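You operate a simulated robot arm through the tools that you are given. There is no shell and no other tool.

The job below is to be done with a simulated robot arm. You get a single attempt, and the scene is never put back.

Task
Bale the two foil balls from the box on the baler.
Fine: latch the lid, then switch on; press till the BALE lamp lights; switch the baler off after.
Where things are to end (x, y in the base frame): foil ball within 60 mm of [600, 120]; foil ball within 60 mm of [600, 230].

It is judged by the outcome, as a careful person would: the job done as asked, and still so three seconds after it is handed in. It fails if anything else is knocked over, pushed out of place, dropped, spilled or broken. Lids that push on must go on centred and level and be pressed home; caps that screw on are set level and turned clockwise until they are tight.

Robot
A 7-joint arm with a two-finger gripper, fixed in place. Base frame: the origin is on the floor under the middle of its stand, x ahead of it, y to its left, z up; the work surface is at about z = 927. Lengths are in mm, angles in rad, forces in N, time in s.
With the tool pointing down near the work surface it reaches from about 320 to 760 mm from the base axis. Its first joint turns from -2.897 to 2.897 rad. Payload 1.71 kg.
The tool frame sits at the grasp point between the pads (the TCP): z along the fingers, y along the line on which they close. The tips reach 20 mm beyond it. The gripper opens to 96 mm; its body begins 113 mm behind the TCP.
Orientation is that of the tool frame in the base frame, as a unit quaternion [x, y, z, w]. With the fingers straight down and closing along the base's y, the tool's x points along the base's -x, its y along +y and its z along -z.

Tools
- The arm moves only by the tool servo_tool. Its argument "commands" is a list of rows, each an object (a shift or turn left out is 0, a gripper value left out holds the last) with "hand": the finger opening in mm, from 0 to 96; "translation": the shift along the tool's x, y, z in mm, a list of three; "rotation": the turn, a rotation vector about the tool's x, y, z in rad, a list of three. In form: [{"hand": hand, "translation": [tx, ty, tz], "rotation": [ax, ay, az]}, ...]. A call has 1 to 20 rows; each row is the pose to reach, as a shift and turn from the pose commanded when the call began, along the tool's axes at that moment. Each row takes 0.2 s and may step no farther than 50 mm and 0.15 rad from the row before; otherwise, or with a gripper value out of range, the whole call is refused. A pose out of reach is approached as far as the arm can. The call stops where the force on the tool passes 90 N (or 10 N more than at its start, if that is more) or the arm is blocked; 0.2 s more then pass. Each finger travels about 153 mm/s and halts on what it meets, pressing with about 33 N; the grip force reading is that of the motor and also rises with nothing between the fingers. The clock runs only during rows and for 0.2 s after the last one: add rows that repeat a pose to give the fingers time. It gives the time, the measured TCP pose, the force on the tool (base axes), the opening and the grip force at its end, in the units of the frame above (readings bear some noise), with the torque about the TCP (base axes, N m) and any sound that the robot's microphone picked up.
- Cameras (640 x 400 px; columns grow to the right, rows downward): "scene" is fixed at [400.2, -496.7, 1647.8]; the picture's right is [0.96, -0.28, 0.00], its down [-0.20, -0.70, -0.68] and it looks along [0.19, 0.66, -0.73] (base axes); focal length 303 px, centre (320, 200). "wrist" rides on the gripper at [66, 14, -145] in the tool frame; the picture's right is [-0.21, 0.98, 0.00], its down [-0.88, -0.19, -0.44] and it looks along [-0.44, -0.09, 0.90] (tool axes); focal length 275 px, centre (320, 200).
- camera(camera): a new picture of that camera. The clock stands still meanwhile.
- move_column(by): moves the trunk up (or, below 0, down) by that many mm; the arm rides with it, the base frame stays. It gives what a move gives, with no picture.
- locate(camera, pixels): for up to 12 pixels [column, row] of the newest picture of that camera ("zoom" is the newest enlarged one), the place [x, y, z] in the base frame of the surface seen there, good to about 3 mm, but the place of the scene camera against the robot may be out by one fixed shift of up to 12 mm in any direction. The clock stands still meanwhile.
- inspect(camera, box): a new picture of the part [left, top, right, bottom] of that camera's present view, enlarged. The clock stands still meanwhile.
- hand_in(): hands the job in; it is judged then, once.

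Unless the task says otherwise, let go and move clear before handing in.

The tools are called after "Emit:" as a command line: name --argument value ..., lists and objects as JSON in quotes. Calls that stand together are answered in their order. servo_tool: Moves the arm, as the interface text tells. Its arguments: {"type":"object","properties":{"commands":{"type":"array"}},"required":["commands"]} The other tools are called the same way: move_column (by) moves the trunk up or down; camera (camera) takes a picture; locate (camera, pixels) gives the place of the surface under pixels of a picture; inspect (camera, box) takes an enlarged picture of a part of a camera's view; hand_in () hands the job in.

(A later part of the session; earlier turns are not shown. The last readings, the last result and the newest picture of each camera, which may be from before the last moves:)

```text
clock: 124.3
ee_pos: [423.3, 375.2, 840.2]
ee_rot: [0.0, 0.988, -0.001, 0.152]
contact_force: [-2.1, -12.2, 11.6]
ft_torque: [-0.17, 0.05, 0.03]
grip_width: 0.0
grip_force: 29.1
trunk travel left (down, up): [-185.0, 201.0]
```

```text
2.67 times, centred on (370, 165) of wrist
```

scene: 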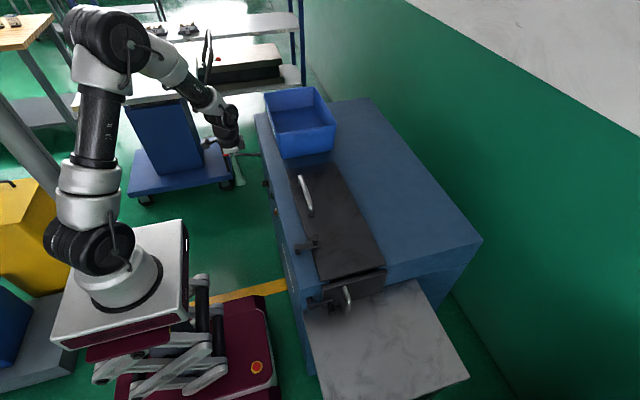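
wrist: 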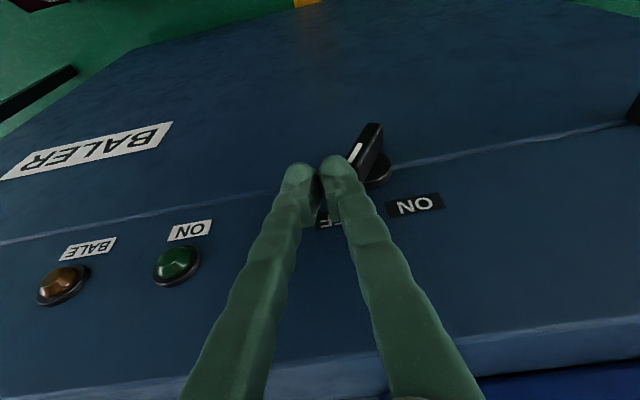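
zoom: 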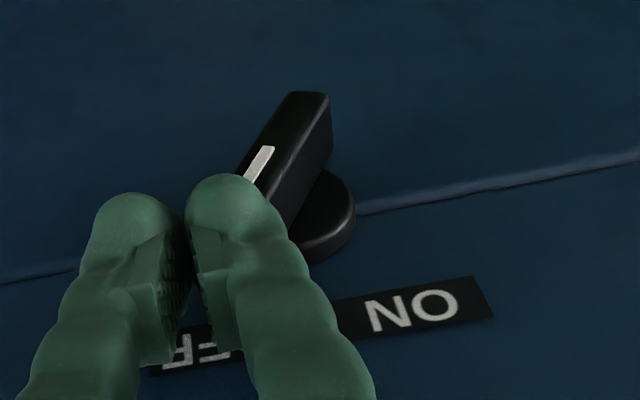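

The push gives 12 N sideways and 12 N up, so the rounded tip is riding on the knob's top corner. I'll back off, go 11 mm lower and push again.

Emit:
servo_tool --commands '[{"translation": [0, -6, 0]}, {"translation": [1.6, -8, 5.2]}, {"translation": [3.3, -8, 10.5]}, {"translation": [3.3, -8, 10.5]}, {"translation": [3.3, -4, 10.5]}, {"translation": [3.3, -1, 10.5]}, {"translation": [3.3, 2, 10.5]}]'

Emit:
inspect --camera "wrist" --box '[280, 90, 460, 240]'

```text
clock: 125.9
ee_pos: [424.1, 371.5, 837.1]
ee_rot: [0.004, 0.987, 0.001, 0.164]
contact_force: [12.4, -44.3, 52.7]
ft_torque: [-0.2, 0.21, -0.61]
grip_width: 0.0
grip_force: 29.5
trunk travel left (down, up): [-185.0, 201.0]
```

```text
2.67 times, centred on (370, 165) of wrist
```

zoom: 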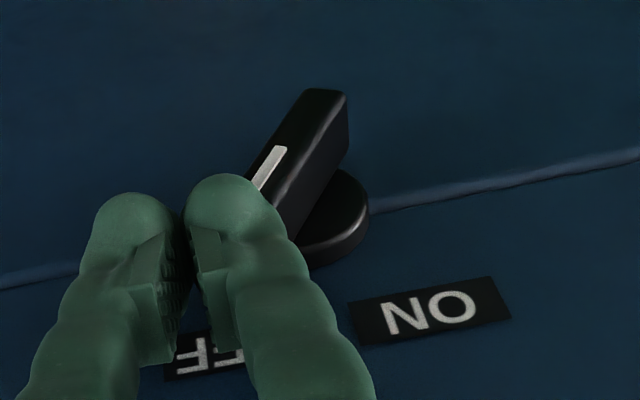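

The force rose to 44/53 N because the tip came down onto the knob's top. I'll back off up and away at once.

Emit:
servo_tool --commands '[{"translation": [-1.6, -3, -5.2]}, {"translation": [-3.3, -8, -10.5]}, {"translation": [-3.3, -16, -10.5]}, {"translation": [-3.3, -24, -10.5]}, {"translation": [-3.3, -24, -10.5]}]'

Emit:
camera --camera "wrist"

```text
clock: 127.1
ee_pos: [426.9, 354.0, 838.5]
ee_rot: [-0.001, 0.989, 0.0, 0.151]
contact_force: [0.6, 0.3, -0.9]
ft_torque: [-0.01, 0.05, 0.0]
grip_width: 0.2
grip_force: 29.5
trunk travel left (down, up): [-185.0, 201.0]
```

```text
taken
```

wrist: 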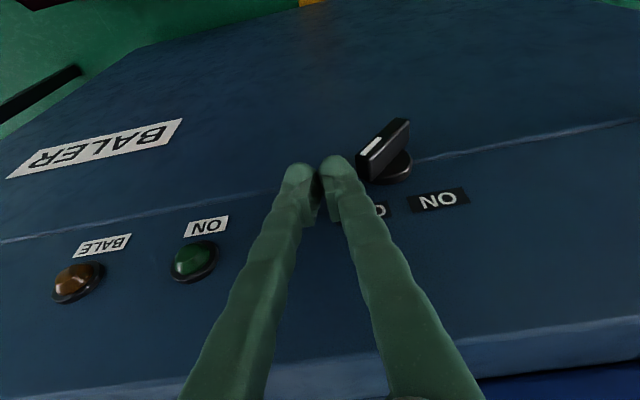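

The knob seems to have been turned a little further to the OFF side. I'll locate its ends again.

Emit:
inspect --camera "wrist" --box '[330, 90, 450, 210]'

Emit:
locate --camera "wrist" --pixels '[[400, 120], [362, 158], [380, 140], [370, 150], [367, 175], [408, 125], [385, 165], [400, 165]]'

```text
3.33 times, centred on (390, 150) of wrist
```

zoom: 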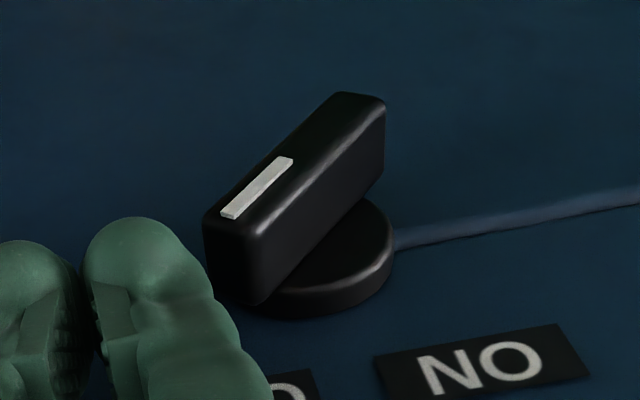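

```text
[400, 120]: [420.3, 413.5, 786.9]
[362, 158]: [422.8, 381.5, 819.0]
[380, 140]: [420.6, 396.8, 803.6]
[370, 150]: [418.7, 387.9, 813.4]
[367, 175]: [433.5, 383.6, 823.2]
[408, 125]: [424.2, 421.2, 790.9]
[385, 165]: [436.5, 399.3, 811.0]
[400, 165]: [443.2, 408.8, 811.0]
```

The knob now points 45° toward OFF, from (382,820) to about (416,789). I'll move clear to −y, go lower, and push its upper end from the side up to roughly upright.

Emit:
servo_tool --commands '[{"translation": [0, -8, 0]}, {"translation": [2.5, -10, 6]}, {"translation": [5, -10, 12]}, {"translation": [7.7, -10, 18]}, {"translation": [7.7, -10, 18]}, {"translation": [7.7, -6, 18]}, {"translation": [7.7, -2, 18]}, {"translation": [7.7, 1, 18]}, {"translation": [7.7, 4, 18]}]'

Emit:
camera --camera "wrist"

```text
clock: 129.1
ee_pos: [423.0, 357.2, 819.6]
ee_rot: [-0.001, 0.988, -0.001, 0.154]
contact_force: [0.0, -0.3, 0.1]
ft_torque: [-0.01, -0.03, 0.0]
grip_width: 0.1
grip_force: 29.4
trunk travel left (down, up): [-185.0, 201.0]
```

```text
taken
```

wrist: 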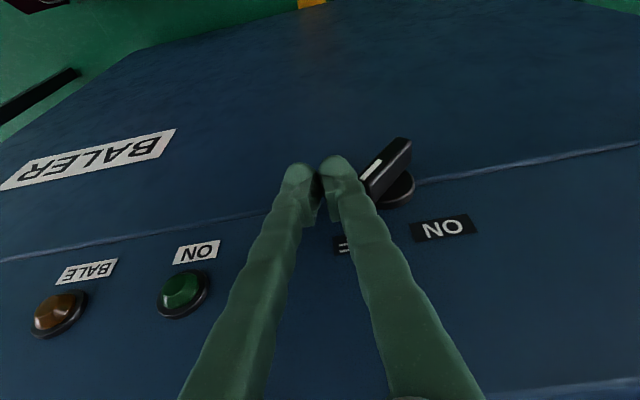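

The fingertip is now low beside the knob's upper end with no force. I'll push toward +y in 2 mm steps.

Emit:
servo_tool --commands '[{"translation": [0, 2, 0]}, {"translation": [0, 4, 0]}, {"translation": [0, 6, 0]}]'

Emit:
servo_tool --commands '[{"translation": [0, 2, 0]}, {"translation": [0, 4, 0]}]'

Emit:
camera --camera "wrist"

```text
clock: 129.9
ee_pos: [422.8, 360.1, 820.8]
ee_rot: [0.001, 0.988, -0.002, 0.153]
contact_force: [-0.1, -19.0, 12.9]
ft_torque: [0.15, 0.01, 0.04]
grip_width: 0.0
grip_force: 29.2
trunk travel left (down, up): [-185.0, 201.0]
```

```text
clock: 130.5
ee_pos: [422.3, 362.8, 821.6]
ee_rot: [0.0, 0.988, -0.001, 0.153]
contact_force: [-3.3, -29.6, 17.0]
ft_torque: [0.26, 0.0, 0.04]
grip_width: 0.2
grip_force: 29.8
trunk travel left (down, up): [-185.0, 201.0]
```

```text
taken
```

wrist: 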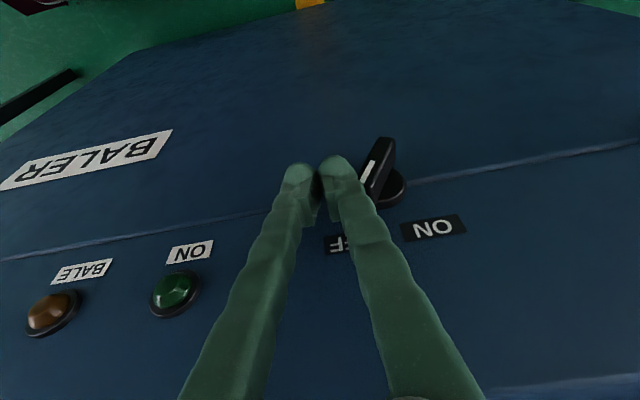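

The knob is turning the right way, with about 30 N of resistance. I'll continue gently.

Emit:
servo_tool --commands '[{"translation": [0, 2, 0]}, {"translation": [0, 4, 0]}, {"translation": [0, 6, 0]}]'

Emit:
inspect --camera "wrist" --box '[280, 90, 460, 240]'

```text
clock: 131.3
ee_pos: [422.6, 363.5, 821.2]
ee_rot: [0.004, 0.989, -0.006, 0.15]
contact_force: [-1.6, -53.3, 14.8]
ft_torque: [0.21, -0.04, -0.02]
grip_width: 0.0
grip_force: 29.5
trunk travel left (down, up): [-185.0, 201.0]
```

```text
2.67 times, centred on (370, 165) of wrist
```

zoom: 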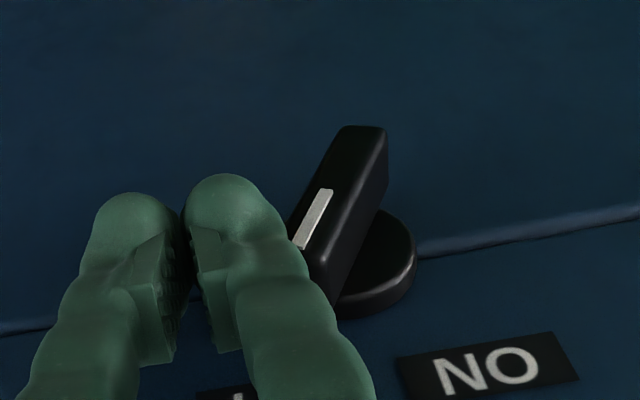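

The force reached 53 N without motion; the tip likely bears on the knob's round base disc. I'll back off, move 5 mm away from the panel and 8 mm up, then push again.

Emit:
servo_tool --commands '[{"translation": [0, -8, 0]}, {"translation": [0, -16, 0]}, {"translation": [4.8, -18, -1.5]}, {"translation": [3.5, -18, -5]}, {"translation": [2.4, -18, -9.1]}, {"translation": [2.4, -18, -9.1]}]'

Emit:
camera --camera "wrist"

Emit:
locate --camera "wrist" --pixels '[[320, 165]]'

```text
clock: 132.7
ee_pos: [416.1, 357.9, 828.5]
ee_rot: [-0.002, 0.988, -0.001, 0.153]
contact_force: [0.2, -0.5, -0.4]
ft_torque: [0.01, 0.0, 0.01]
grip_width: 0.0
grip_force: 29.7
trunk travel left (down, up): [-185.0, 201.0]
```

```text
taken
```

wrist: 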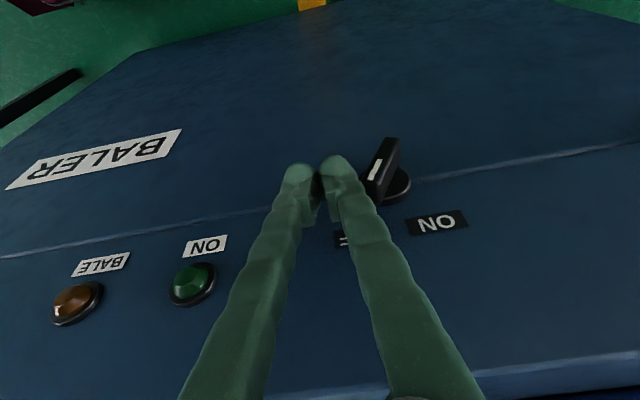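

```text
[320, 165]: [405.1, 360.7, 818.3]
```

The fingertip is clear again and the knob stands near its first OFF angle. I'll push again at this higher line.

Emit:
servo_tool --commands '[{"translation": [0, 3, 0]}, {"translation": [0, 6, 0]}, {"translation": [0, 9, 0]}]'

Emit:
servo_tool --commands '[{"translation": [0, 2, 0]}, {"translation": [0, 4, 0]}]'

Emit:
inspect --camera "wrist" --box '[280, 90, 460, 240]'

```text
clock: 133.5
ee_pos: [417.6, 364.5, 828.6]
ee_rot: [-0.001, 0.988, 0.0, 0.153]
contact_force: [-1.5, -3.5, 1.1]
ft_torque: [-0.01, 0.0, 0.01]
grip_width: 0.0
grip_force: 29.9
trunk travel left (down, up): [-185.0, 201.0]
```

```text
clock: 134.1
ee_pos: [418.9, 364.1, 828.8]
ee_rot: [0.002, 0.988, -0.003, 0.152]
contact_force: [-5.0, -20.9, 8.7]
ft_torque: [-0.12, -0.04, -0.04]
grip_width: 0.0
grip_force: 29.6
trunk travel left (down, up): [-185.0, 201.0]
```

```text
2.67 times, centred on (370, 165) of wrist
```

zoom: 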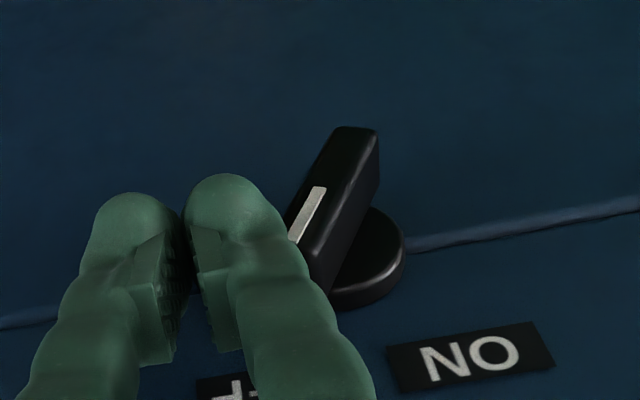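

The knob resists at about 21 N. I'll add a little more push, watching the force.

Emit:
servo_tool --commands '[{"translation": [0, 2, 0]}, {"translation": [0, 4, 0]}]'

Emit:
servo_tool --commands '[{"translation": [0, 2, 0]}, {"translation": [0, 4, 0]}]'

Emit:
inspect --camera "wrist" --box '[280, 90, 460, 240]'

```text
clock: 134.7
ee_pos: [417.6, 364.5, 829.6]
ee_rot: [0.003, 0.989, -0.003, 0.151]
contact_force: [-3.7, -46.0, 16.6]
ft_torque: [-0.19, -0.11, -0.23]
grip_width: 0.0
grip_force: 29.0
trunk travel left (down, up): [-185.0, 201.0]
```

```text
clock: 135.3
ee_pos: [417.2, 364.1, 829.1]
ee_rot: [0.004, 0.989, -0.005, 0.151]
contact_force: [-1.6, -57.3, 17.5]
ft_torque: [-0.27, -0.14, -0.33]
grip_width: 0.0
grip_force: 29.7
trunk travel left (down, up): [-185.0, 201.0]
```

```text
2.67 times, centred on (370, 165) of wrist
```

zoom: 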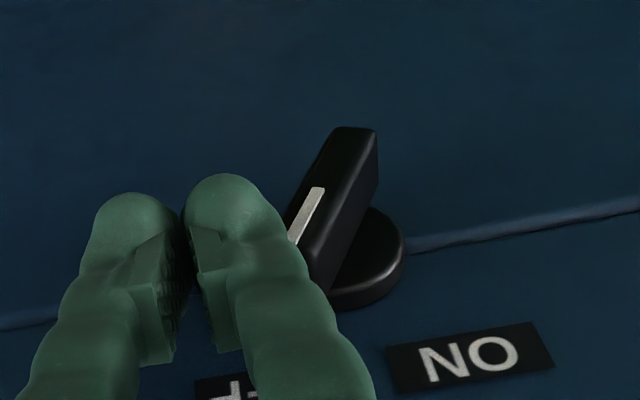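

At 57 N it still doesn't turn, so I'll stop forcing it. I'll back off and take a closer look at the knob from both cameras.

Emit:
servo_tool --commands '[{"translation": [0, -10, 0]}, {"translation": [0, -20, 0]}, {"translation": [0, -26, 0]}, {"translation": [0, -26, 0]}]'

Emit:
inspect --camera "wrist" --box '[330, 90, 450, 210]'

Emit:
inspect --camera "scene" --box '[250, 170, 298, 200]'

Emit:
camera --camera "wrist"

```text
clock: 136.3
ee_pos: [417.8, 351.4, 827.1]
ee_rot: [-0.002, 0.988, 0.001, 0.153]
contact_force: [0.0, -0.1, 0.3]
ft_torque: [-0.01, 0.01, 0.0]
grip_width: 0.0
grip_force: 29.6
trunk travel left (down, up): [-185.0, 201.0]
```

```text
3.33 times, centred on (390, 150) of wrist
```

zoom: 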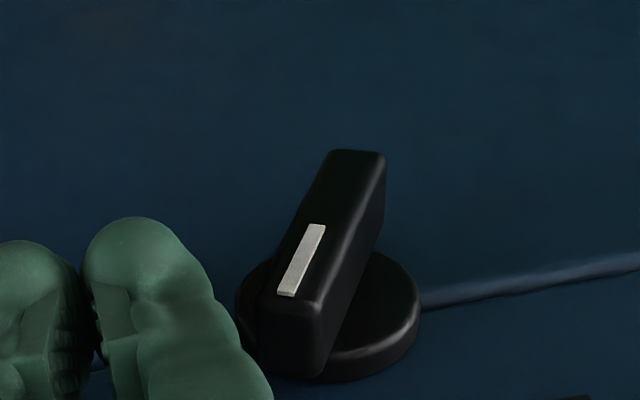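

```text
13.33 times, centred on (274, 185) of scene
```

zoom: 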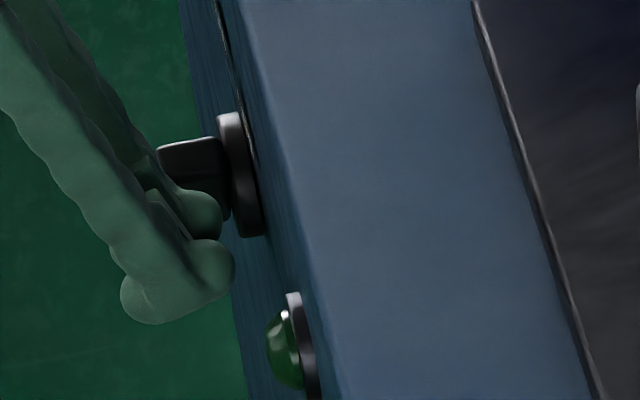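

```text
taken
```

wrist: 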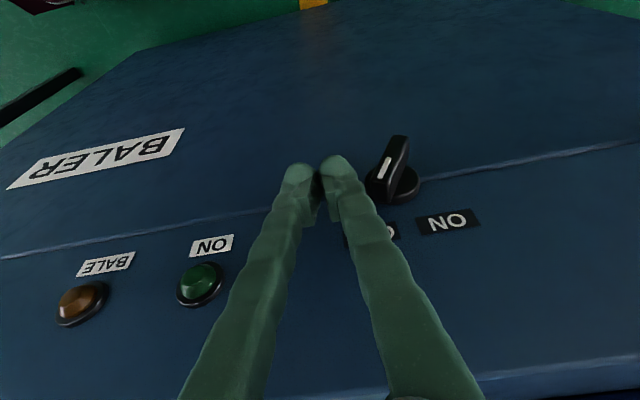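

The knob's base disc is about 46 mm across, and my fingertip is broad along x. I'll locate the knob's ends and disc precisely now.

Emit:
locate --camera "wrist" --pixels '[[393, 138], [403, 140], [385, 168], [378, 182], [385, 160], [397, 150], [373, 188], [415, 188], [395, 198], [405, 175], [380, 198]]'

```text
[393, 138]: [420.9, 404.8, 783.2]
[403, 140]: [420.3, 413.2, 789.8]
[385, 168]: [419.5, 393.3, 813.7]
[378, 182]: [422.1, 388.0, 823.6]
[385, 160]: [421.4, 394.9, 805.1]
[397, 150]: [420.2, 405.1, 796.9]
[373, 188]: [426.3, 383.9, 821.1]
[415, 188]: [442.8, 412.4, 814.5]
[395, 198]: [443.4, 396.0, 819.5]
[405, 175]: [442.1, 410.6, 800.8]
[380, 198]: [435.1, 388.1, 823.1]
```

The knob is still at about −28° (centre ≈ (400,805)). Before trying again, I'll compare the latch with its starting picture, in case an interlock matters.

Emit:
inspect --camera "scene" --box '[250, 230, 410, 330]'

Emit:
inspect --camera "scene" --box '[255, 225, 335, 275]'

```text
4.00 times, centred on (330, 280) of scene
```

zoom: 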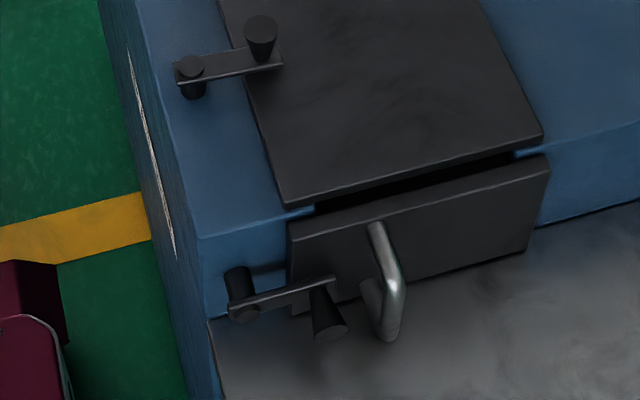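

```text
8.00 times, centred on (295, 250) of scene
```

zoom: 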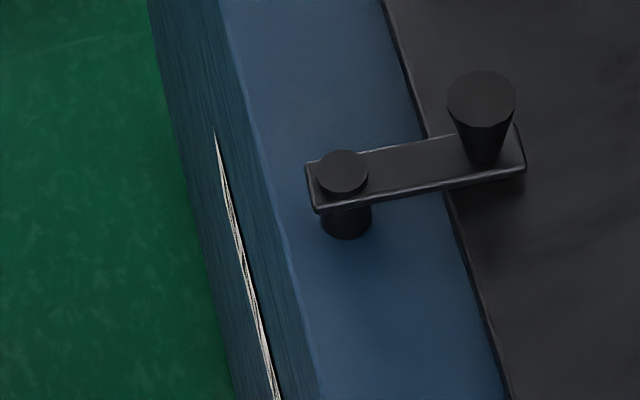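

The latch bar sits about 3° short of its starting angle, so I'll push it fully home before switching on. First I'll retreat from the panel and rise.

Emit:
servo_tool --commands '[{"translation": [13, 0, -25]}, {"translation": [26, 0, -50]}, {"translation": [39, 0, -75]}, {"translation": [28, 0, -115], "rotation": [0, 0.06, 0]}, {"translation": [17, 0, -155], "rotation": [0, 0.12, 0]}, {"translation": [6, 0, -195], "rotation": [0, 0.18, 0]}, {"translation": [-6, 0, -230], "rotation": [0, 0.24, 0]}, {"translation": [-18, 0, -256], "rotation": [0, 0.306, 0], "hand": 50}, {"translation": [-18, 0, -256], "rotation": [0, 0.306, 0]}]'

```text
clock: 138.3
ee_pos: [360.4, 350.8, 1079.5]
ee_rot: [0.0, 1.0, -0.001, 0.0]
contact_force: [-0.8, 0.3, 0.4]
ft_torque: [0.01, 0.0, 0.0]
grip_width: 49.8
grip_force: 0.0
trunk travel left (down, up): [-185.0, 201.0]
```

Clear and vertical. I'll move back above the latch knob.

Emit:
servo_tool --commands '[{"translation": [-16, -38, 0]}, {"translation": [-32, -77, 0]}, {"translation": [-48, -115, 0]}, {"translation": [-64, -154, 0]}, {"translation": [-80, -192, 0]}, {"translation": [-96, -230, 0]}, {"translation": [-112, -269, 0]}, {"translation": [-128, -307, 0]}, {"translation": [-144, -346, 0]}, {"translation": [-160, -384, 0]}, {"translation": [-160, -384, 20]}]'

Emit:
camera --camera "wrist"

```text
clock: 140.7
ee_pos: [514.5, -32.8, 1060.1]
ee_rot: [-0.001, 1.0, -0.001, 0.0]
contact_force: [-0.4, 0.0, 0.5]
ft_torque: [-0.02, -0.02, 0.0]
grip_width: 50.1
grip_force: 0.0
trunk travel left (down, up): [-185.0, 201.0]
```

```text
taken
```

wrist: 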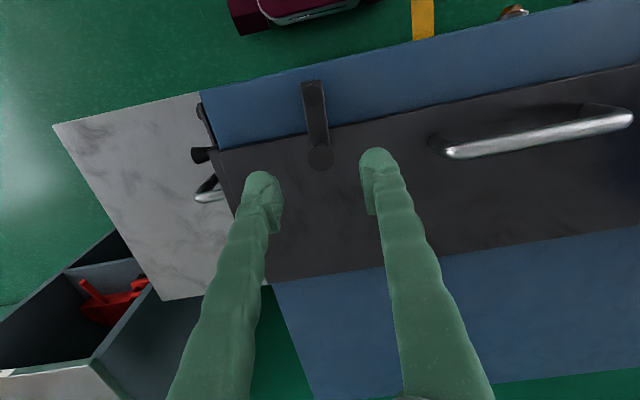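

Emit:
locate --camera "wrist" --pixels '[[320, 156], [309, 156], [332, 156], [320, 146], [320, 167], [312, 88], [304, 83], [320, 82]]'

```text
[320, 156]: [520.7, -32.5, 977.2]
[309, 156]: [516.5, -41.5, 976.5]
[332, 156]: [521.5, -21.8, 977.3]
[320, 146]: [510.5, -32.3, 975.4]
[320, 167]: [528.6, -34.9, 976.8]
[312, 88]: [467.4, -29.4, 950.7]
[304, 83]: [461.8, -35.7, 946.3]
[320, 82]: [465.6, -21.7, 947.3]
```

The knob is at (520,−32), about 1.5 mm short of the start. I'll grip it and press it toward +y until it meets its stop.

Emit:
servo_tool --commands '[{"translation": [-5.5, 0.5, 20]}, {"translation": [-5.5, 0.5, 45]}, {"translation": [-5.5, 0.5, 65]}, {"translation": [-5.5, 0.5, 78]}, {"translation": [-5.5, 0.5, 86]}, {"translation": [-5.5, 0.5, 86], "hand": 12}, {"translation": [-5.5, 0.5, 86], "hand": 12}, {"translation": [-5.5, 0.5, 86], "hand": 12}]'

Emit:
servo_tool --commands '[{"translation": [0, 2, 0]}, {"translation": [0, 4, 0]}]'

Emit:
servo_tool --commands '[{"translation": [0, 2, 0]}, {"translation": [0, 4, 0]}]'

```text
clock: 142.5
ee_pos: [524.2, -31.4, 971.2]
ee_rot: [-0.001, 1.0, -0.001, 0.0]
contact_force: [1.7, -0.4, -7.2]
ft_torque: [-0.04, -0.53, 0.01]
grip_width: 16.7
grip_force: 35.2
trunk travel left (down, up): [-185.0, 201.0]
```

```text
clock: 143.1
ee_pos: [523.8, -30.5, 972.2]
ee_rot: [-0.001, 1.0, -0.002, 0.0]
contact_force: [5.0, -15.4, -2.6]
ft_torque: [-0.18, 0.57, 0.11]
grip_width: 16.4
grip_force: 35.3
trunk travel left (down, up): [-185.0, 201.0]
```

```text
clock: 143.7
ee_pos: [523.3, -28.9, 972.8]
ee_rot: [0.001, 1.0, -0.001, 0.001]
contact_force: [4.6, -33.3, 1.2]
ft_torque: [-0.43, 0.22, 0.16]
grip_width: 17.0
grip_force: 34.8
trunk travel left (down, up): [-185.0, 201.0]
```

The force climbs to 33 N with hardly any movement, so the latch is at its stop. I'll relax, release and rise.

Emit:
servo_tool --commands '[{"translation": [0, -4, 0]}, {"translation": [0, -5, 0], "hand": 40}, {"translation": [0, -5, 0], "hand": 50}, {"translation": [0, -5, -30]}, {"translation": [0, -5, -70]}, {"translation": [0, -5, -105]}, {"translation": [0, -5, -105]}]'

Emit:
inspect --camera "scene" --box '[255, 225, 335, 275]'

```text
clock: 145.3
ee_pos: [524.3, -32.7, 1078.0]
ee_rot: [-0.001, 1.0, -0.001, 0.0]
contact_force: [-0.2, 0.1, -0.4]
ft_torque: [0.03, -0.01, -0.02]
grip_width: 50.1
grip_force: 0.0
trunk travel left (down, up): [-185.0, 201.0]
```

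```text
8.00 times, centred on (295, 250) of scene
```

zoom: 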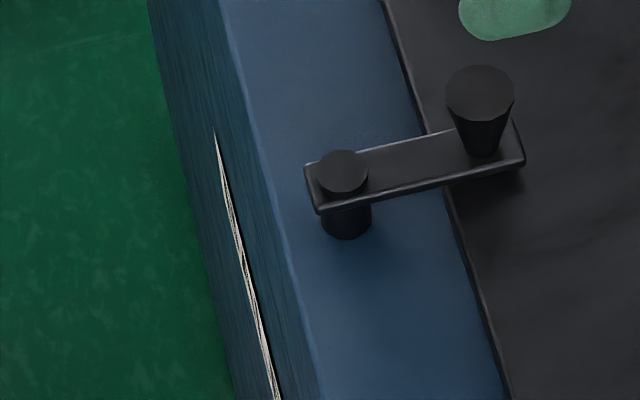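

The latch now matches its starting picture. For the switch I'll grip the knob's bar between the fingers and twist it instead of pushing; first I'll move back in front of the panel.

Emit:
servo_tool --commands '[{"translation": [16, 37, 0], "hand": 40}, {"translation": [32, 74, 0]}, {"translation": [48, 112, 0]}, {"translation": [64, 149, 0]}, {"translation": [80, 186, 0]}, {"translation": [96, 224, 0]}, {"translation": [112, 261, 0]}, {"translation": [128, 298, 0]}, {"translation": [144, 336, 0]}, {"translation": [158, 370, 0]}, {"translation": [158, 370, 0]}]'

```text
clock: 147.7
ee_pos: [367.7, 341.2, 1077.7]
ee_rot: [0.0, 1.0, -0.002, 0.001]
contact_force: [0.2, -0.1, 0.4]
ft_torque: [0.0, -0.02, 0.0]
grip_width: 40.1
grip_force: 0.0
trunk travel left (down, up): [-185.0, 201.0]
```

In front of the panel at a safe height. I'll descend while tilting the tool so that the fingers line up with the knob's bar.

Emit:
servo_tool --commands '[{"translation": [0, 3, 30], "rotation": [-0.08, -0.049, 0.012]}, {"translation": [0, 6, 65], "rotation": [-0.16, -0.098, 0.024]}, {"translation": [0, 9, 100], "rotation": [-0.245, -0.147, 0.037]}, {"translation": [-5, 12, 130], "rotation": [-0.325, -0.196, 0.049]}, {"translation": [-12, 15, 160], "rotation": [-0.405, -0.245, 0.061]}, {"translation": [-20, 18, 182], "rotation": [-0.487, -0.294, 0.0735]}, {"translation": [-25.7, 19.1, 198.5], "rotation": [-0.487, -0.294, 0.0735]}, {"translation": [-25.7, 19.1, 198.5], "rotation": [-0.487, -0.294, 0.0735]}]'

Emit:
camera --camera "wrist"

Emit:
inspect --camera "scene" --box '[210, 130, 330, 220]'

```text
clock: 149.5
ee_pos: [389.2, 359.0, 878.3]
ee_rot: [0.035, 0.959, 0.239, 0.146]
contact_force: [0.8, -0.8, -1.7]
ft_torque: [-0.03, 0.01, -0.02]
grip_width: 39.9
grip_force: 0.0
trunk travel left (down, up): [-185.0, 201.0]
```

```text
taken
```

wrist: 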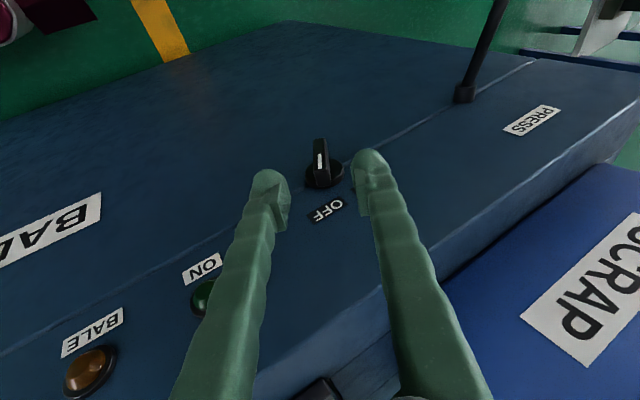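

```text
4.44 times, centred on (270, 175) of scene
```

zoom: 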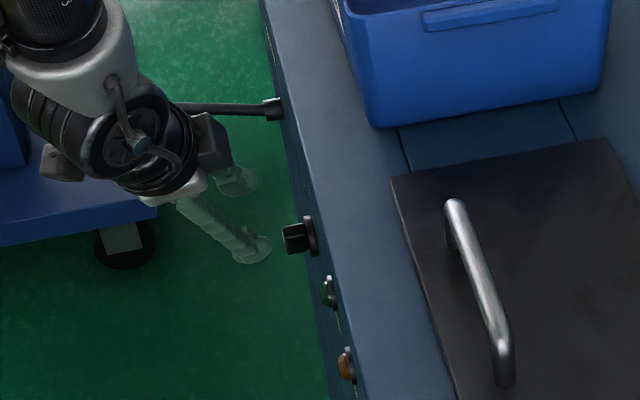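

The fingers now straddle the line of the knob's bar at (320,160). I'll locate the bar once more from here.

Emit:
locate --camera "wrist" --pixels '[[320, 140], [313, 140], [327, 140], [320, 155], [320, 170], [315, 180], [328, 178], [322, 178], [335, 185], [308, 180], [340, 165]]'

Emit:
inspect --camera "wrist" --box '[280, 120, 360, 220]'

```text
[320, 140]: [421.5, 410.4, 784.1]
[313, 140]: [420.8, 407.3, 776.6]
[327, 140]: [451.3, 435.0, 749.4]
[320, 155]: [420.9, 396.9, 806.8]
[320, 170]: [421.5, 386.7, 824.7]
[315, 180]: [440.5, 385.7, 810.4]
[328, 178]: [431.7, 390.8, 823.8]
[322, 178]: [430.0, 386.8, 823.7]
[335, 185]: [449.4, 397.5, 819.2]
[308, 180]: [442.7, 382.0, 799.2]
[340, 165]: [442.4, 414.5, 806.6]
```

```text
4.00 times, centred on (320, 170) of wrist
```

zoom: 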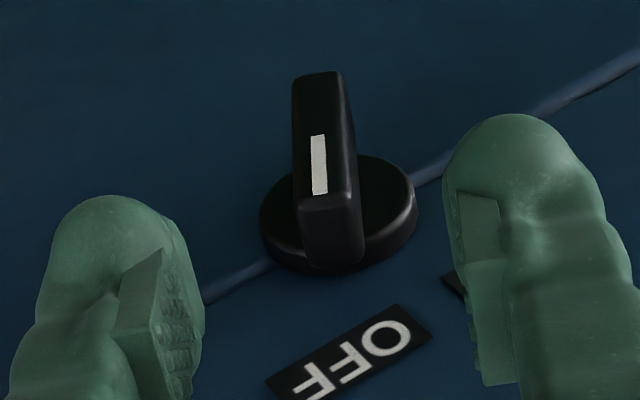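

The bar's centre is about (421,398.5,804). I'll advance about 80 mm along the tool axis to straddle it and close the fingers.

Emit:
servo_tool --commands '[{"translation": [-0.5, 0, 18]}, {"translation": [-1, 0, 36]}, {"translation": [-1.5, -0.1, 54]}, {"translation": [-1.8, -0.2, 68]}, {"translation": [-2, -0.2, 76]}, {"translation": [-2, -0.2, 80]}, {"translation": [-2, -0.2, 80]}]'

Emit:
camera --camera "wrist"

Emit:
inspect --camera "scene" --box '[240, 150, 312, 204]'

```text
clock: 151.1
ee_pos: [417.1, 395.2, 812.1]
ee_rot: [0.036, 0.959, 0.24, 0.146]
contact_force: [0.2, 0.1, 0.9]
ft_torque: [-0.01, -0.01, 0.0]
grip_width: 39.9
grip_force: 0.2
trunk travel left (down, up): [-185.0, 201.0]
```

```text
taken
```

wrist: 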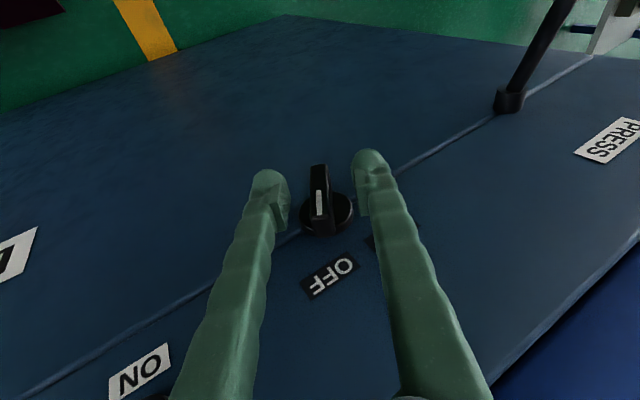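

```text
7.41 times, centred on (276, 177) of scene
```

zoom: 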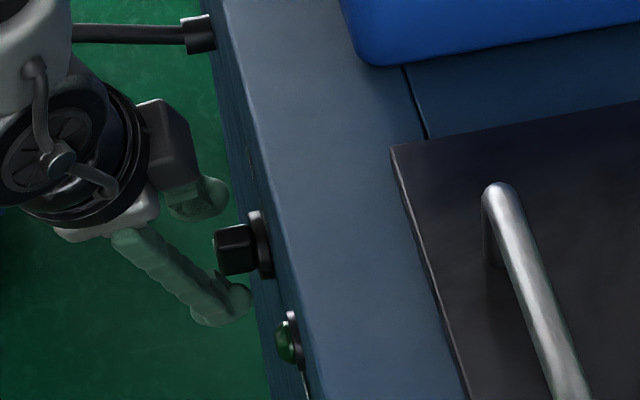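

Both fingers are beside the bar with no contact. I'll close on it.

Emit:
servo_tool --commands '[{"hand": 25}, {"hand": 15}, {"hand": 6}, {"hand": 6}, {"hand": 6}]'

Emit:
camera --camera "wrist"

```text
clock: 152.3
ee_pos: [415.9, 394.3, 811.2]
ee_rot: [0.036, 0.96, 0.238, 0.145]
contact_force: [0.1, -6.6, -6.6]
ft_torque: [-0.08, -0.11, -0.17]
grip_width: 11.8
grip_force: 34.9
trunk travel left (down, up): [-185.0, 201.0]
```

```text
taken
```

wrist: 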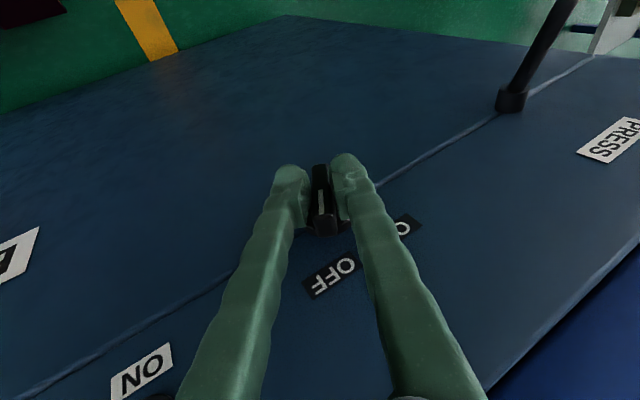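

The bar is gripped at 11.8 mm. I'll twist about the knob's own axis toward ON, first about 24°.

Emit:
servo_tool --commands '[{"translation": [0, 0.6, 0], "rotation": [0.067, 0, -0.021]}, {"translation": [0, 1.2, 0.03], "rotation": [0.134, 0, -0.042]}, {"translation": [0.03, 1.75, 0.1], "rotation": [0.2, 0.001, -0.062]}, {"translation": [0.06, 2.3, 0.2], "rotation": [0.267, 0.001, -0.083]}, {"translation": [0.1, 2.9, 0.4], "rotation": [0.334, 0.001, -0.104]}, {"translation": [0.17, 3.4, 0.56], "rotation": [0.4, 0.001, -0.125]}]'

Emit:
camera --camera "wrist"

```text
clock: 153.7
ee_pos: [411.5, 398.6, 811.1]
ee_rot: [0.003, 0.988, 0.034, 0.148]
contact_force: [-25.0, -9.8, -6.7]
ft_torque: [0.79, 0.06, -0.35]
grip_width: 14.2
grip_force: 35.2
trunk travel left (down, up): [-185.0, 201.0]
```

```text
taken
```

wrist: 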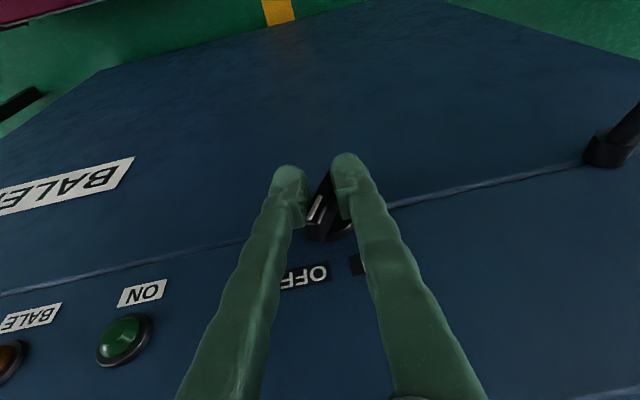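

The fingers twisted around the bar (opening to 14 mm, 0.8 N·m) and the knob didn't follow. I'll open, back off, and look at its angle and the lamps.

Emit:
servo_tool --commands '[{"hand": 25}, {"hand": 40}, {"hand": 45}, {"translation": [3, 0, -15]}, {"translation": [3, 0, -35]}, {"translation": [3, 0, -60]}, {"translation": [3, 0, -80]}, {"translation": [3, 0, -80]}]'

Emit:
camera --camera "wrist"

Emit:
inspect --camera "scene" --box '[210, 120, 338, 220]'

```text
clock: 155.5
ee_pos: [390.8, 392.6, 885.9]
ee_rot: [0.003, 0.988, 0.035, 0.149]
contact_force: [0.1, -0.1, 0.4]
ft_torque: [-0.02, 0.02, 0.0]
grip_width: 44.9
grip_force: 0.1
trunk travel left (down, up): [-185.0, 201.0]
```

```text
taken
```

wrist: 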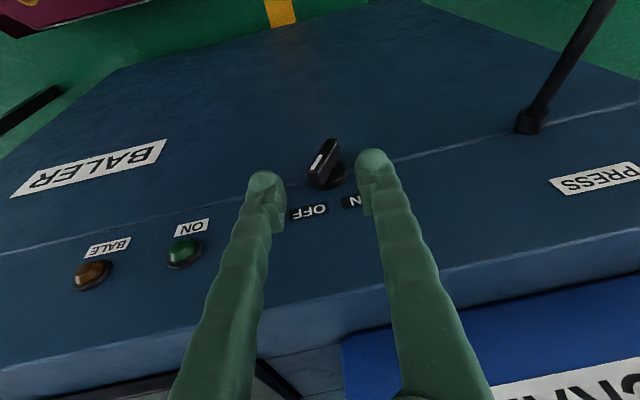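

```text
4.00 times, centred on (274, 170) of scene
```

zoom: 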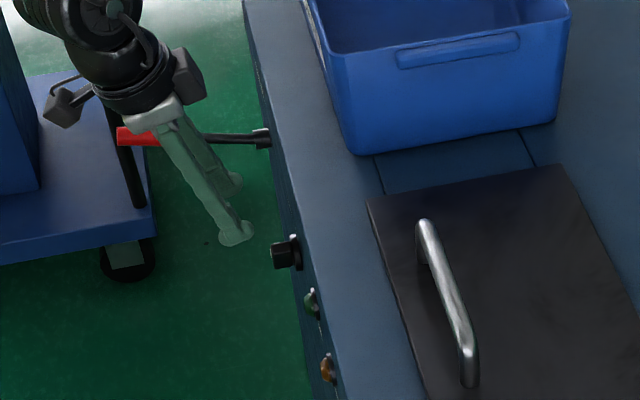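

The knob is unchanged. I'll zoom in on it to check exactly where the white mark points.

Emit:
inspect --camera "wrist" --box '[285, 125, 375, 225]'

Emit:
locate --camera "wrist" --pixels '[[310, 211], [350, 202], [327, 150], [316, 165], [335, 142], [320, 185], [313, 172], [330, 145], [598, 180], [530, 118], [590, 20], [110, 250]]'

```text
4.00 times, centred on (330, 175) of wrist
```

zoom: 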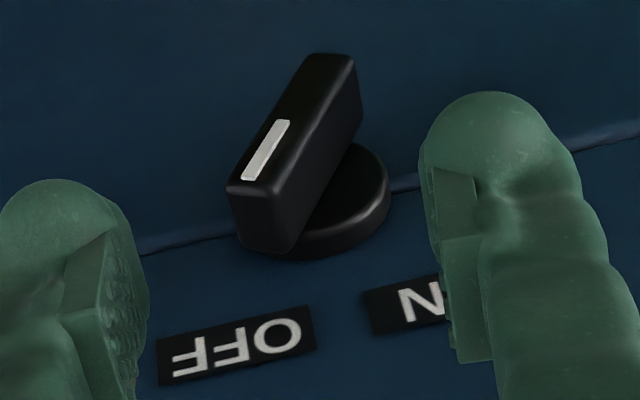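

```text
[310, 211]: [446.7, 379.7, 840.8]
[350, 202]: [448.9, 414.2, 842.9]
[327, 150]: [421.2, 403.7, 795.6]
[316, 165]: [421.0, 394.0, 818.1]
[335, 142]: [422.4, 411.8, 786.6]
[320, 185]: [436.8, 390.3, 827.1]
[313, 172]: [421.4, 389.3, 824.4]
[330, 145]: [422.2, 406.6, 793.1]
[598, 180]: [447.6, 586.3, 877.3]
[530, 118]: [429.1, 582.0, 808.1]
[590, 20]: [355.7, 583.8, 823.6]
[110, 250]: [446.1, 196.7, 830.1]
```

The mark sits exactly on OFF at about −28°, with ON at about +28°, and the knob resists hard that way. To understand it, I'll test its freedom by gently nudging the upper end the other way from the +y side.

Emit:
servo_tool --commands '[{"translation": [0, 18, 0], "hand": 0}, {"translation": [0, 35, 0]}, {"translation": [-4, 35, 20]}, {"translation": [-7, 33, 42]}, {"translation": [-9, 31, 62.7]}, {"translation": [-9, 31, 62.7]}]'

Emit:
servo_tool --commands '[{"translation": [0, -4, 0]}, {"translation": [0, -8, 0]}, {"translation": [0, -12, 0]}]'

Emit:
camera --camera "wrist"

```text
clock: 156.9
ee_pos: [415.1, 428.0, 832.3]
ee_rot: [0.004, 0.988, 0.035, 0.149]
contact_force: [0.4, 0.5, -0.6]
ft_torque: [-0.03, 0.0, -0.01]
grip_width: 0.0
grip_force: 29.8
trunk travel left (down, up): [-185.0, 201.0]
```

```text
clock: 157.7
ee_pos: [418.1, 415.6, 831.7]
ee_rot: [0.003, 0.988, 0.035, 0.15]
contact_force: [0.0, -0.3, -0.2]
ft_torque: [-0.01, -0.02, 0.0]
grip_width: 0.0
grip_force: 29.6
trunk travel left (down, up): [-185.0, 201.0]
```

```text
taken
```

wrist: 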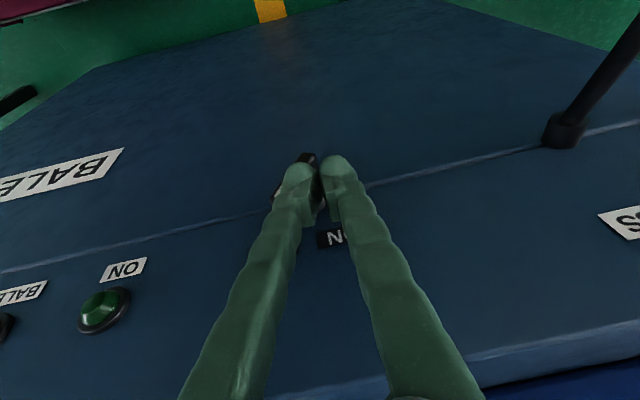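

No contact yet. I'll continue a little further with small steps.

Emit:
servo_tool --commands '[{"translation": [0, -3, 0]}, {"translation": [0, -6, 0]}]'

Emit:
servo_tool --commands '[{"translation": [0, -3, 0]}, {"translation": [0, -6, 0]}]'

Emit:
camera --camera "wrist"

```text
clock: 158.3
ee_pos: [417.4, 410.1, 830.8]
ee_rot: [0.005, 0.988, 0.035, 0.149]
contact_force: [0.5, 0.6, 1.8]
ft_torque: [-0.02, 0.0, 0.04]
grip_width: 0.0
grip_force: 29.7
trunk travel left (down, up): [-185.0, 201.0]
```

```text
clock: 158.9
ee_pos: [417.3, 402.7, 830.6]
ee_rot: [0.004, 0.988, 0.035, 0.15]
contact_force: [-0.1, 0.1, 0.9]
ft_torque: [0.0, 0.0, 0.01]
grip_width: 0.2
grip_force: 29.7
trunk travel left (down, up): [-185.0, 201.0]
```

```text
taken
```

wrist: 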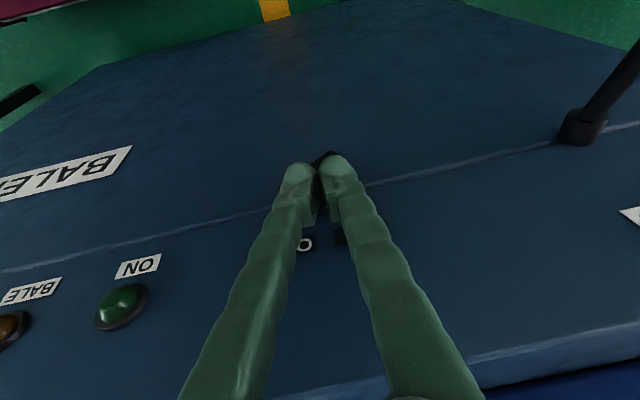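

There's almost no force, so either the knob turned very freely or I'm passing in front of it. I'll back off upward and look.

Emit:
servo_tool --commands '[{"translation": [3, 4, -10]}, {"translation": [3, 4, -35]}, {"translation": [3, 4, -60]}, {"translation": [3, 4, -60]}]'

Emit:
camera --camera "wrist"

Emit:
inspect --camera "wrist" --box '[260, 110, 380, 230]'

```text
clock: 159.9
ee_pos: [394.8, 406.6, 885.9]
ee_rot: [0.004, 0.988, 0.034, 0.149]
contact_force: [-0.2, -0.1, -0.2]
ft_torque: [0.0, -0.01, 0.0]
grip_width: 0.0
grip_force: 29.9
trunk travel left (down, up): [-185.0, 201.0]
```

```text
taken
```

wrist: 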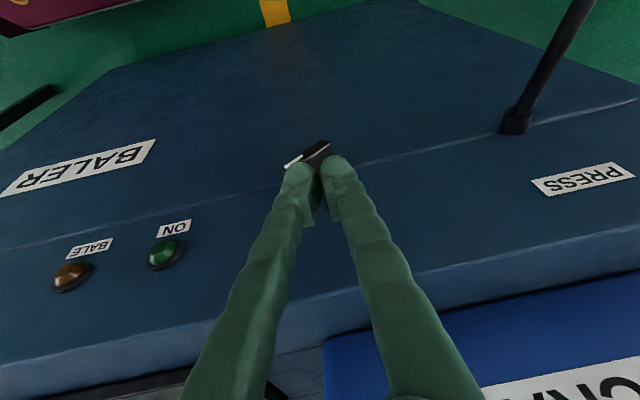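

```text
3.33 times, centred on (320, 170) of wrist
```

zoom: 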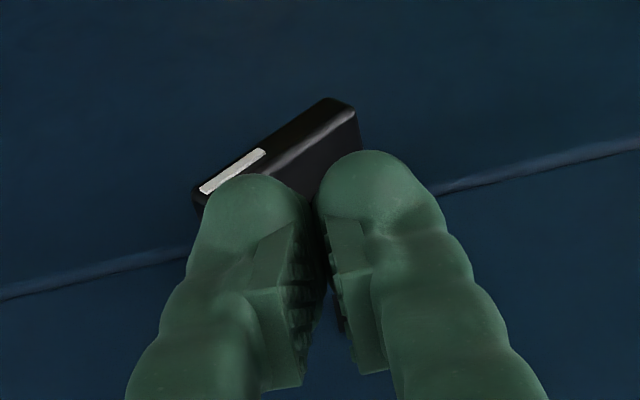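

The knob turned freely the other way, now to about −60°, with no force and no lamp lit. I'll locate its ends.

Emit:
locate --camera "wrist" --pixels '[[293, 161], [325, 143], [308, 150], [318, 147], [286, 166], [327, 150]]'

Emit:
inspect --camera "wrist" --box '[30, 200, 230, 310]'

```text
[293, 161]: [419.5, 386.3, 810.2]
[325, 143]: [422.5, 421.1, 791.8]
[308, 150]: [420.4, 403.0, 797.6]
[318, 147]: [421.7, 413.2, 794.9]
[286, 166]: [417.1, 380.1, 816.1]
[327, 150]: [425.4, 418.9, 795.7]
```

```text
3.20 times, centred on (130, 255) of wrist
```

zoom: 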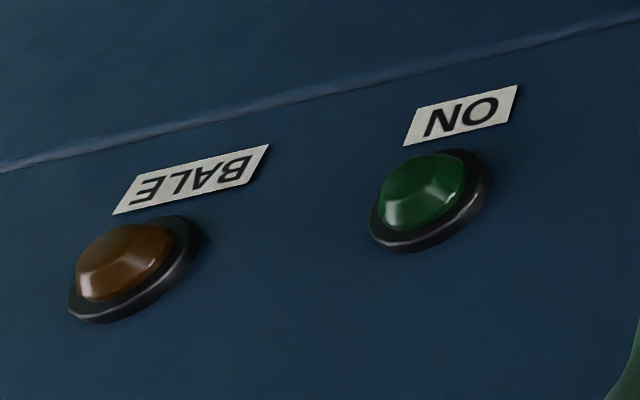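

The bar is at about −60° now. I'll press the marked end further down to find how far this direction goes and whether a lamp responds.

Emit:
servo_tool --commands '[{"translation": [0, -31.6, 0]}, {"translation": [-5, -31.6, 20]}, {"translation": [-9.9, -31.6, 45.7]}, {"translation": [-8.5, -31.6, 50.5]}, {"translation": [-7, -31.6, 55]}, {"translation": [-5.5, -31.6, 60]}, {"translation": [-4, -31.6, 65]}]'

Emit:
camera --camera "wrist"

```text
clock: 161.5
ee_pos: [418.4, 376.0, 826.4]
ee_rot: [0.005, 0.988, 0.036, 0.149]
contact_force: [-1.8, -2.0, 9.6]
ft_torque: [0.0, 0.01, -0.04]
grip_width: 6.1
grip_force: 29.8
trunk travel left (down, up): [-185.0, 201.0]
```

```text
taken
```

wrist: 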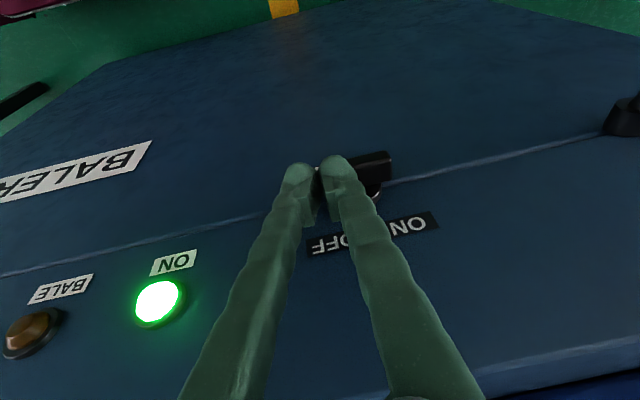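

The green ON lamp at (158,300) is lit, so this direction switches the baler on. I'll withdraw upward carefully without turning the knob back.

Emit:
servo_tool --commands '[{"translation": [-2, 0, -6], "hand": 8}, {"translation": [-4, 0, -14], "hand": 8}, {"translation": [0, 0, -30]}, {"translation": [5, 0, -55]}, {"translation": [10, 0, -80]}, {"translation": [10, 0, -80]}]'

Emit:
camera --camera "wrist"

Emit:
camera --camera "scene"

```text
clock: 162.9
ee_pos: [387.6, 371.1, 897.9]
ee_rot: [0.004, 0.988, 0.035, 0.149]
contact_force: [0.5, -0.1, 0.4]
ft_torque: [-0.01, -0.01, 0.01]
grip_width: 8.2
grip_force: 0.0
trunk travel left (down, up): [-185.0, 201.0]
```

```text
taken
```

wrist: 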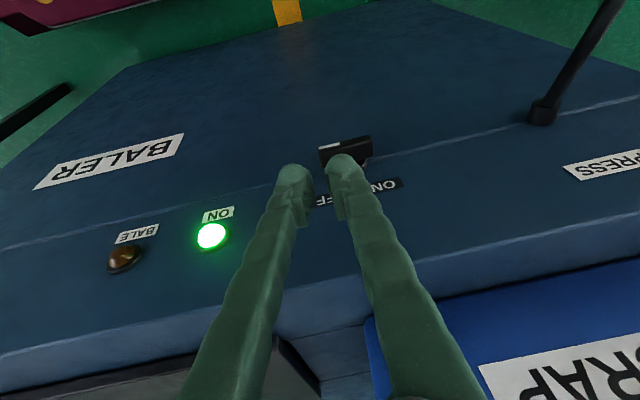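

```text
taken
```

scene: 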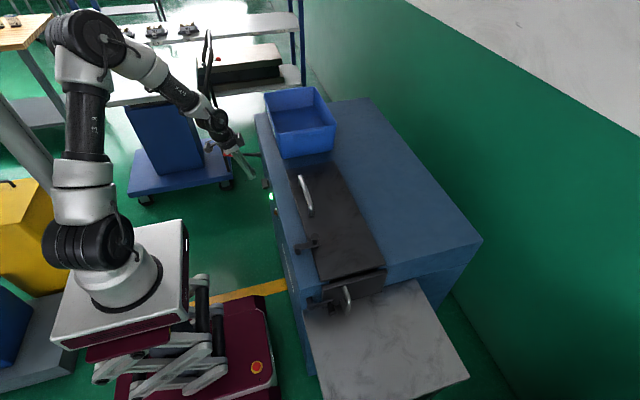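

The ON lamp stays lit after withdrawing. Next is the PRESS lever; I'll check where its grip and the nearby cart are before approaching.

Emit:
locate --camera "scene" --pixels '[[205, 60], [212, 100], [226, 135], [222, 180], [185, 170], [180, 100], [230, 70], [215, 35], [250, 154], [232, 186]]'

Emit:
inspect --camera "scene" --box '[120, 20, 300, 200]'

```text
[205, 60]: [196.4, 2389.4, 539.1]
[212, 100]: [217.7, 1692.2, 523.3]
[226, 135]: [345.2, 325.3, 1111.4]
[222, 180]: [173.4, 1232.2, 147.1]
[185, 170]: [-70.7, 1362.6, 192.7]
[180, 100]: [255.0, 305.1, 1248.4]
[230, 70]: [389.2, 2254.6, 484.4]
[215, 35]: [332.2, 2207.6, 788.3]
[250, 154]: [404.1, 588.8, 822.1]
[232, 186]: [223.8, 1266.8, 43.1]
```

```text
2.22 times, centred on (210, 110) of scene
```

zoom: 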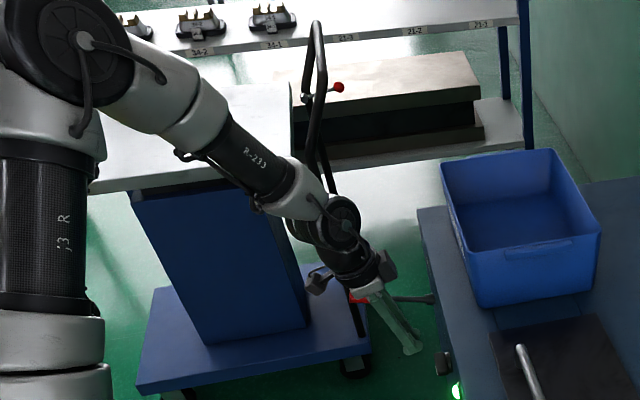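

The cart is far away (y > 1200), so the lever is clear. I'll rise and move above the red grip near (330,583), straightening the tool.

Emit:
servo_tool --commands '[{"translation": [10, 0, -30], "rotation": [0.005, 0.03, 0], "hand": 60}, {"translation": [20, 30, -55], "rotation": [0.015, 0.08, -0.002]}, {"translation": [28, 75, -60], "rotation": [0.03, 0.14, -0.004]}, {"translation": [34, 120, -61], "rotation": [0.045, 0.2, -0.005]}, {"translation": [38, 165, -61], "rotation": [0.06, 0.26, -0.007]}, {"translation": [40.7, 200, -61.6], "rotation": [0.07, 0.3, -0.008]}, {"translation": [40.7, 216, -61.6], "rotation": [0.07, 0.3, -0.008]}, {"translation": [40.7, 216, -61.6], "rotation": [0.07, 0.3, -0.008]}]'

Emit:
camera --camera "wrist"

```text
clock: 164.7
ee_pos: [329.0, 584.4, 960.0]
ee_rot: [0.0, 1.0, -0.001, -0.001]
contact_force: [0.0, -0.2, 0.8]
ft_torque: [-0.04, -0.01, 0.02]
grip_width: 60.2
grip_force: 0.0
trunk travel left (down, up): [-185.0, 201.0]
```

```text
taken
```

wrist: 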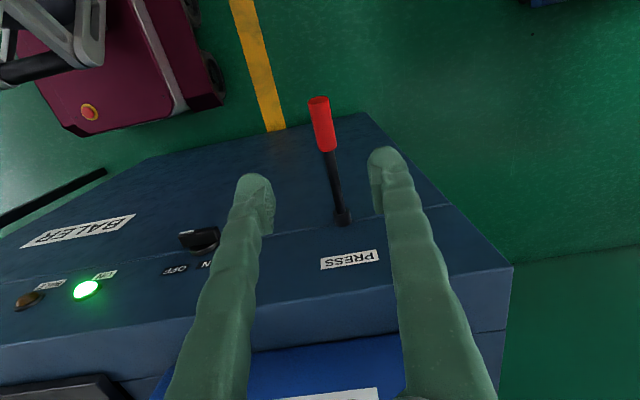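

The lever runs from its pivot at (343,217) to the red grip's end at (319,100), between my open fingers. I'll locate points along it.

Emit:
locate --camera "wrist" --pixels '[[319, 100], [321, 115], [324, 130], [327, 147], [311, 115], [332, 115], [333, 170], [338, 195], [343, 217], [318, 96], [316, 130], [334, 130]]'

Emit:
inspect --camera "wrist" --box '[270, 80, 400, 240]'

```text
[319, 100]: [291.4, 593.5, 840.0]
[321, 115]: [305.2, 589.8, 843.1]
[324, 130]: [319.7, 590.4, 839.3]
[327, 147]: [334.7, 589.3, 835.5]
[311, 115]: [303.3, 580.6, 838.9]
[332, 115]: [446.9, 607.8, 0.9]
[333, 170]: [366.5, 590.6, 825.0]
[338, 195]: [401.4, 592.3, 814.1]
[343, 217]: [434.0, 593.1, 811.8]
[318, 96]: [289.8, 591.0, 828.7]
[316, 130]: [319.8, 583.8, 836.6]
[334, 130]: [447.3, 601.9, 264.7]
```

```text
2.50 times, centred on (335, 160) of wrist
```

zoom: 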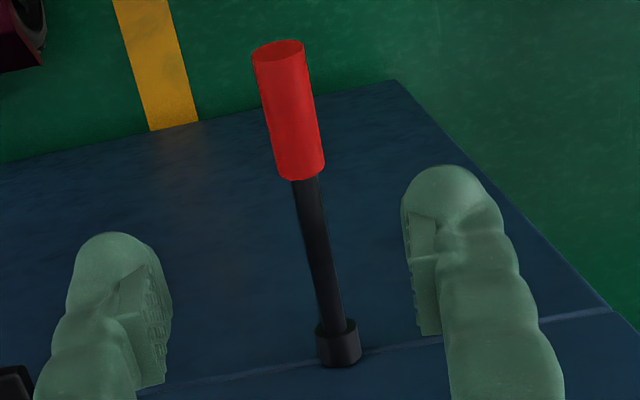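

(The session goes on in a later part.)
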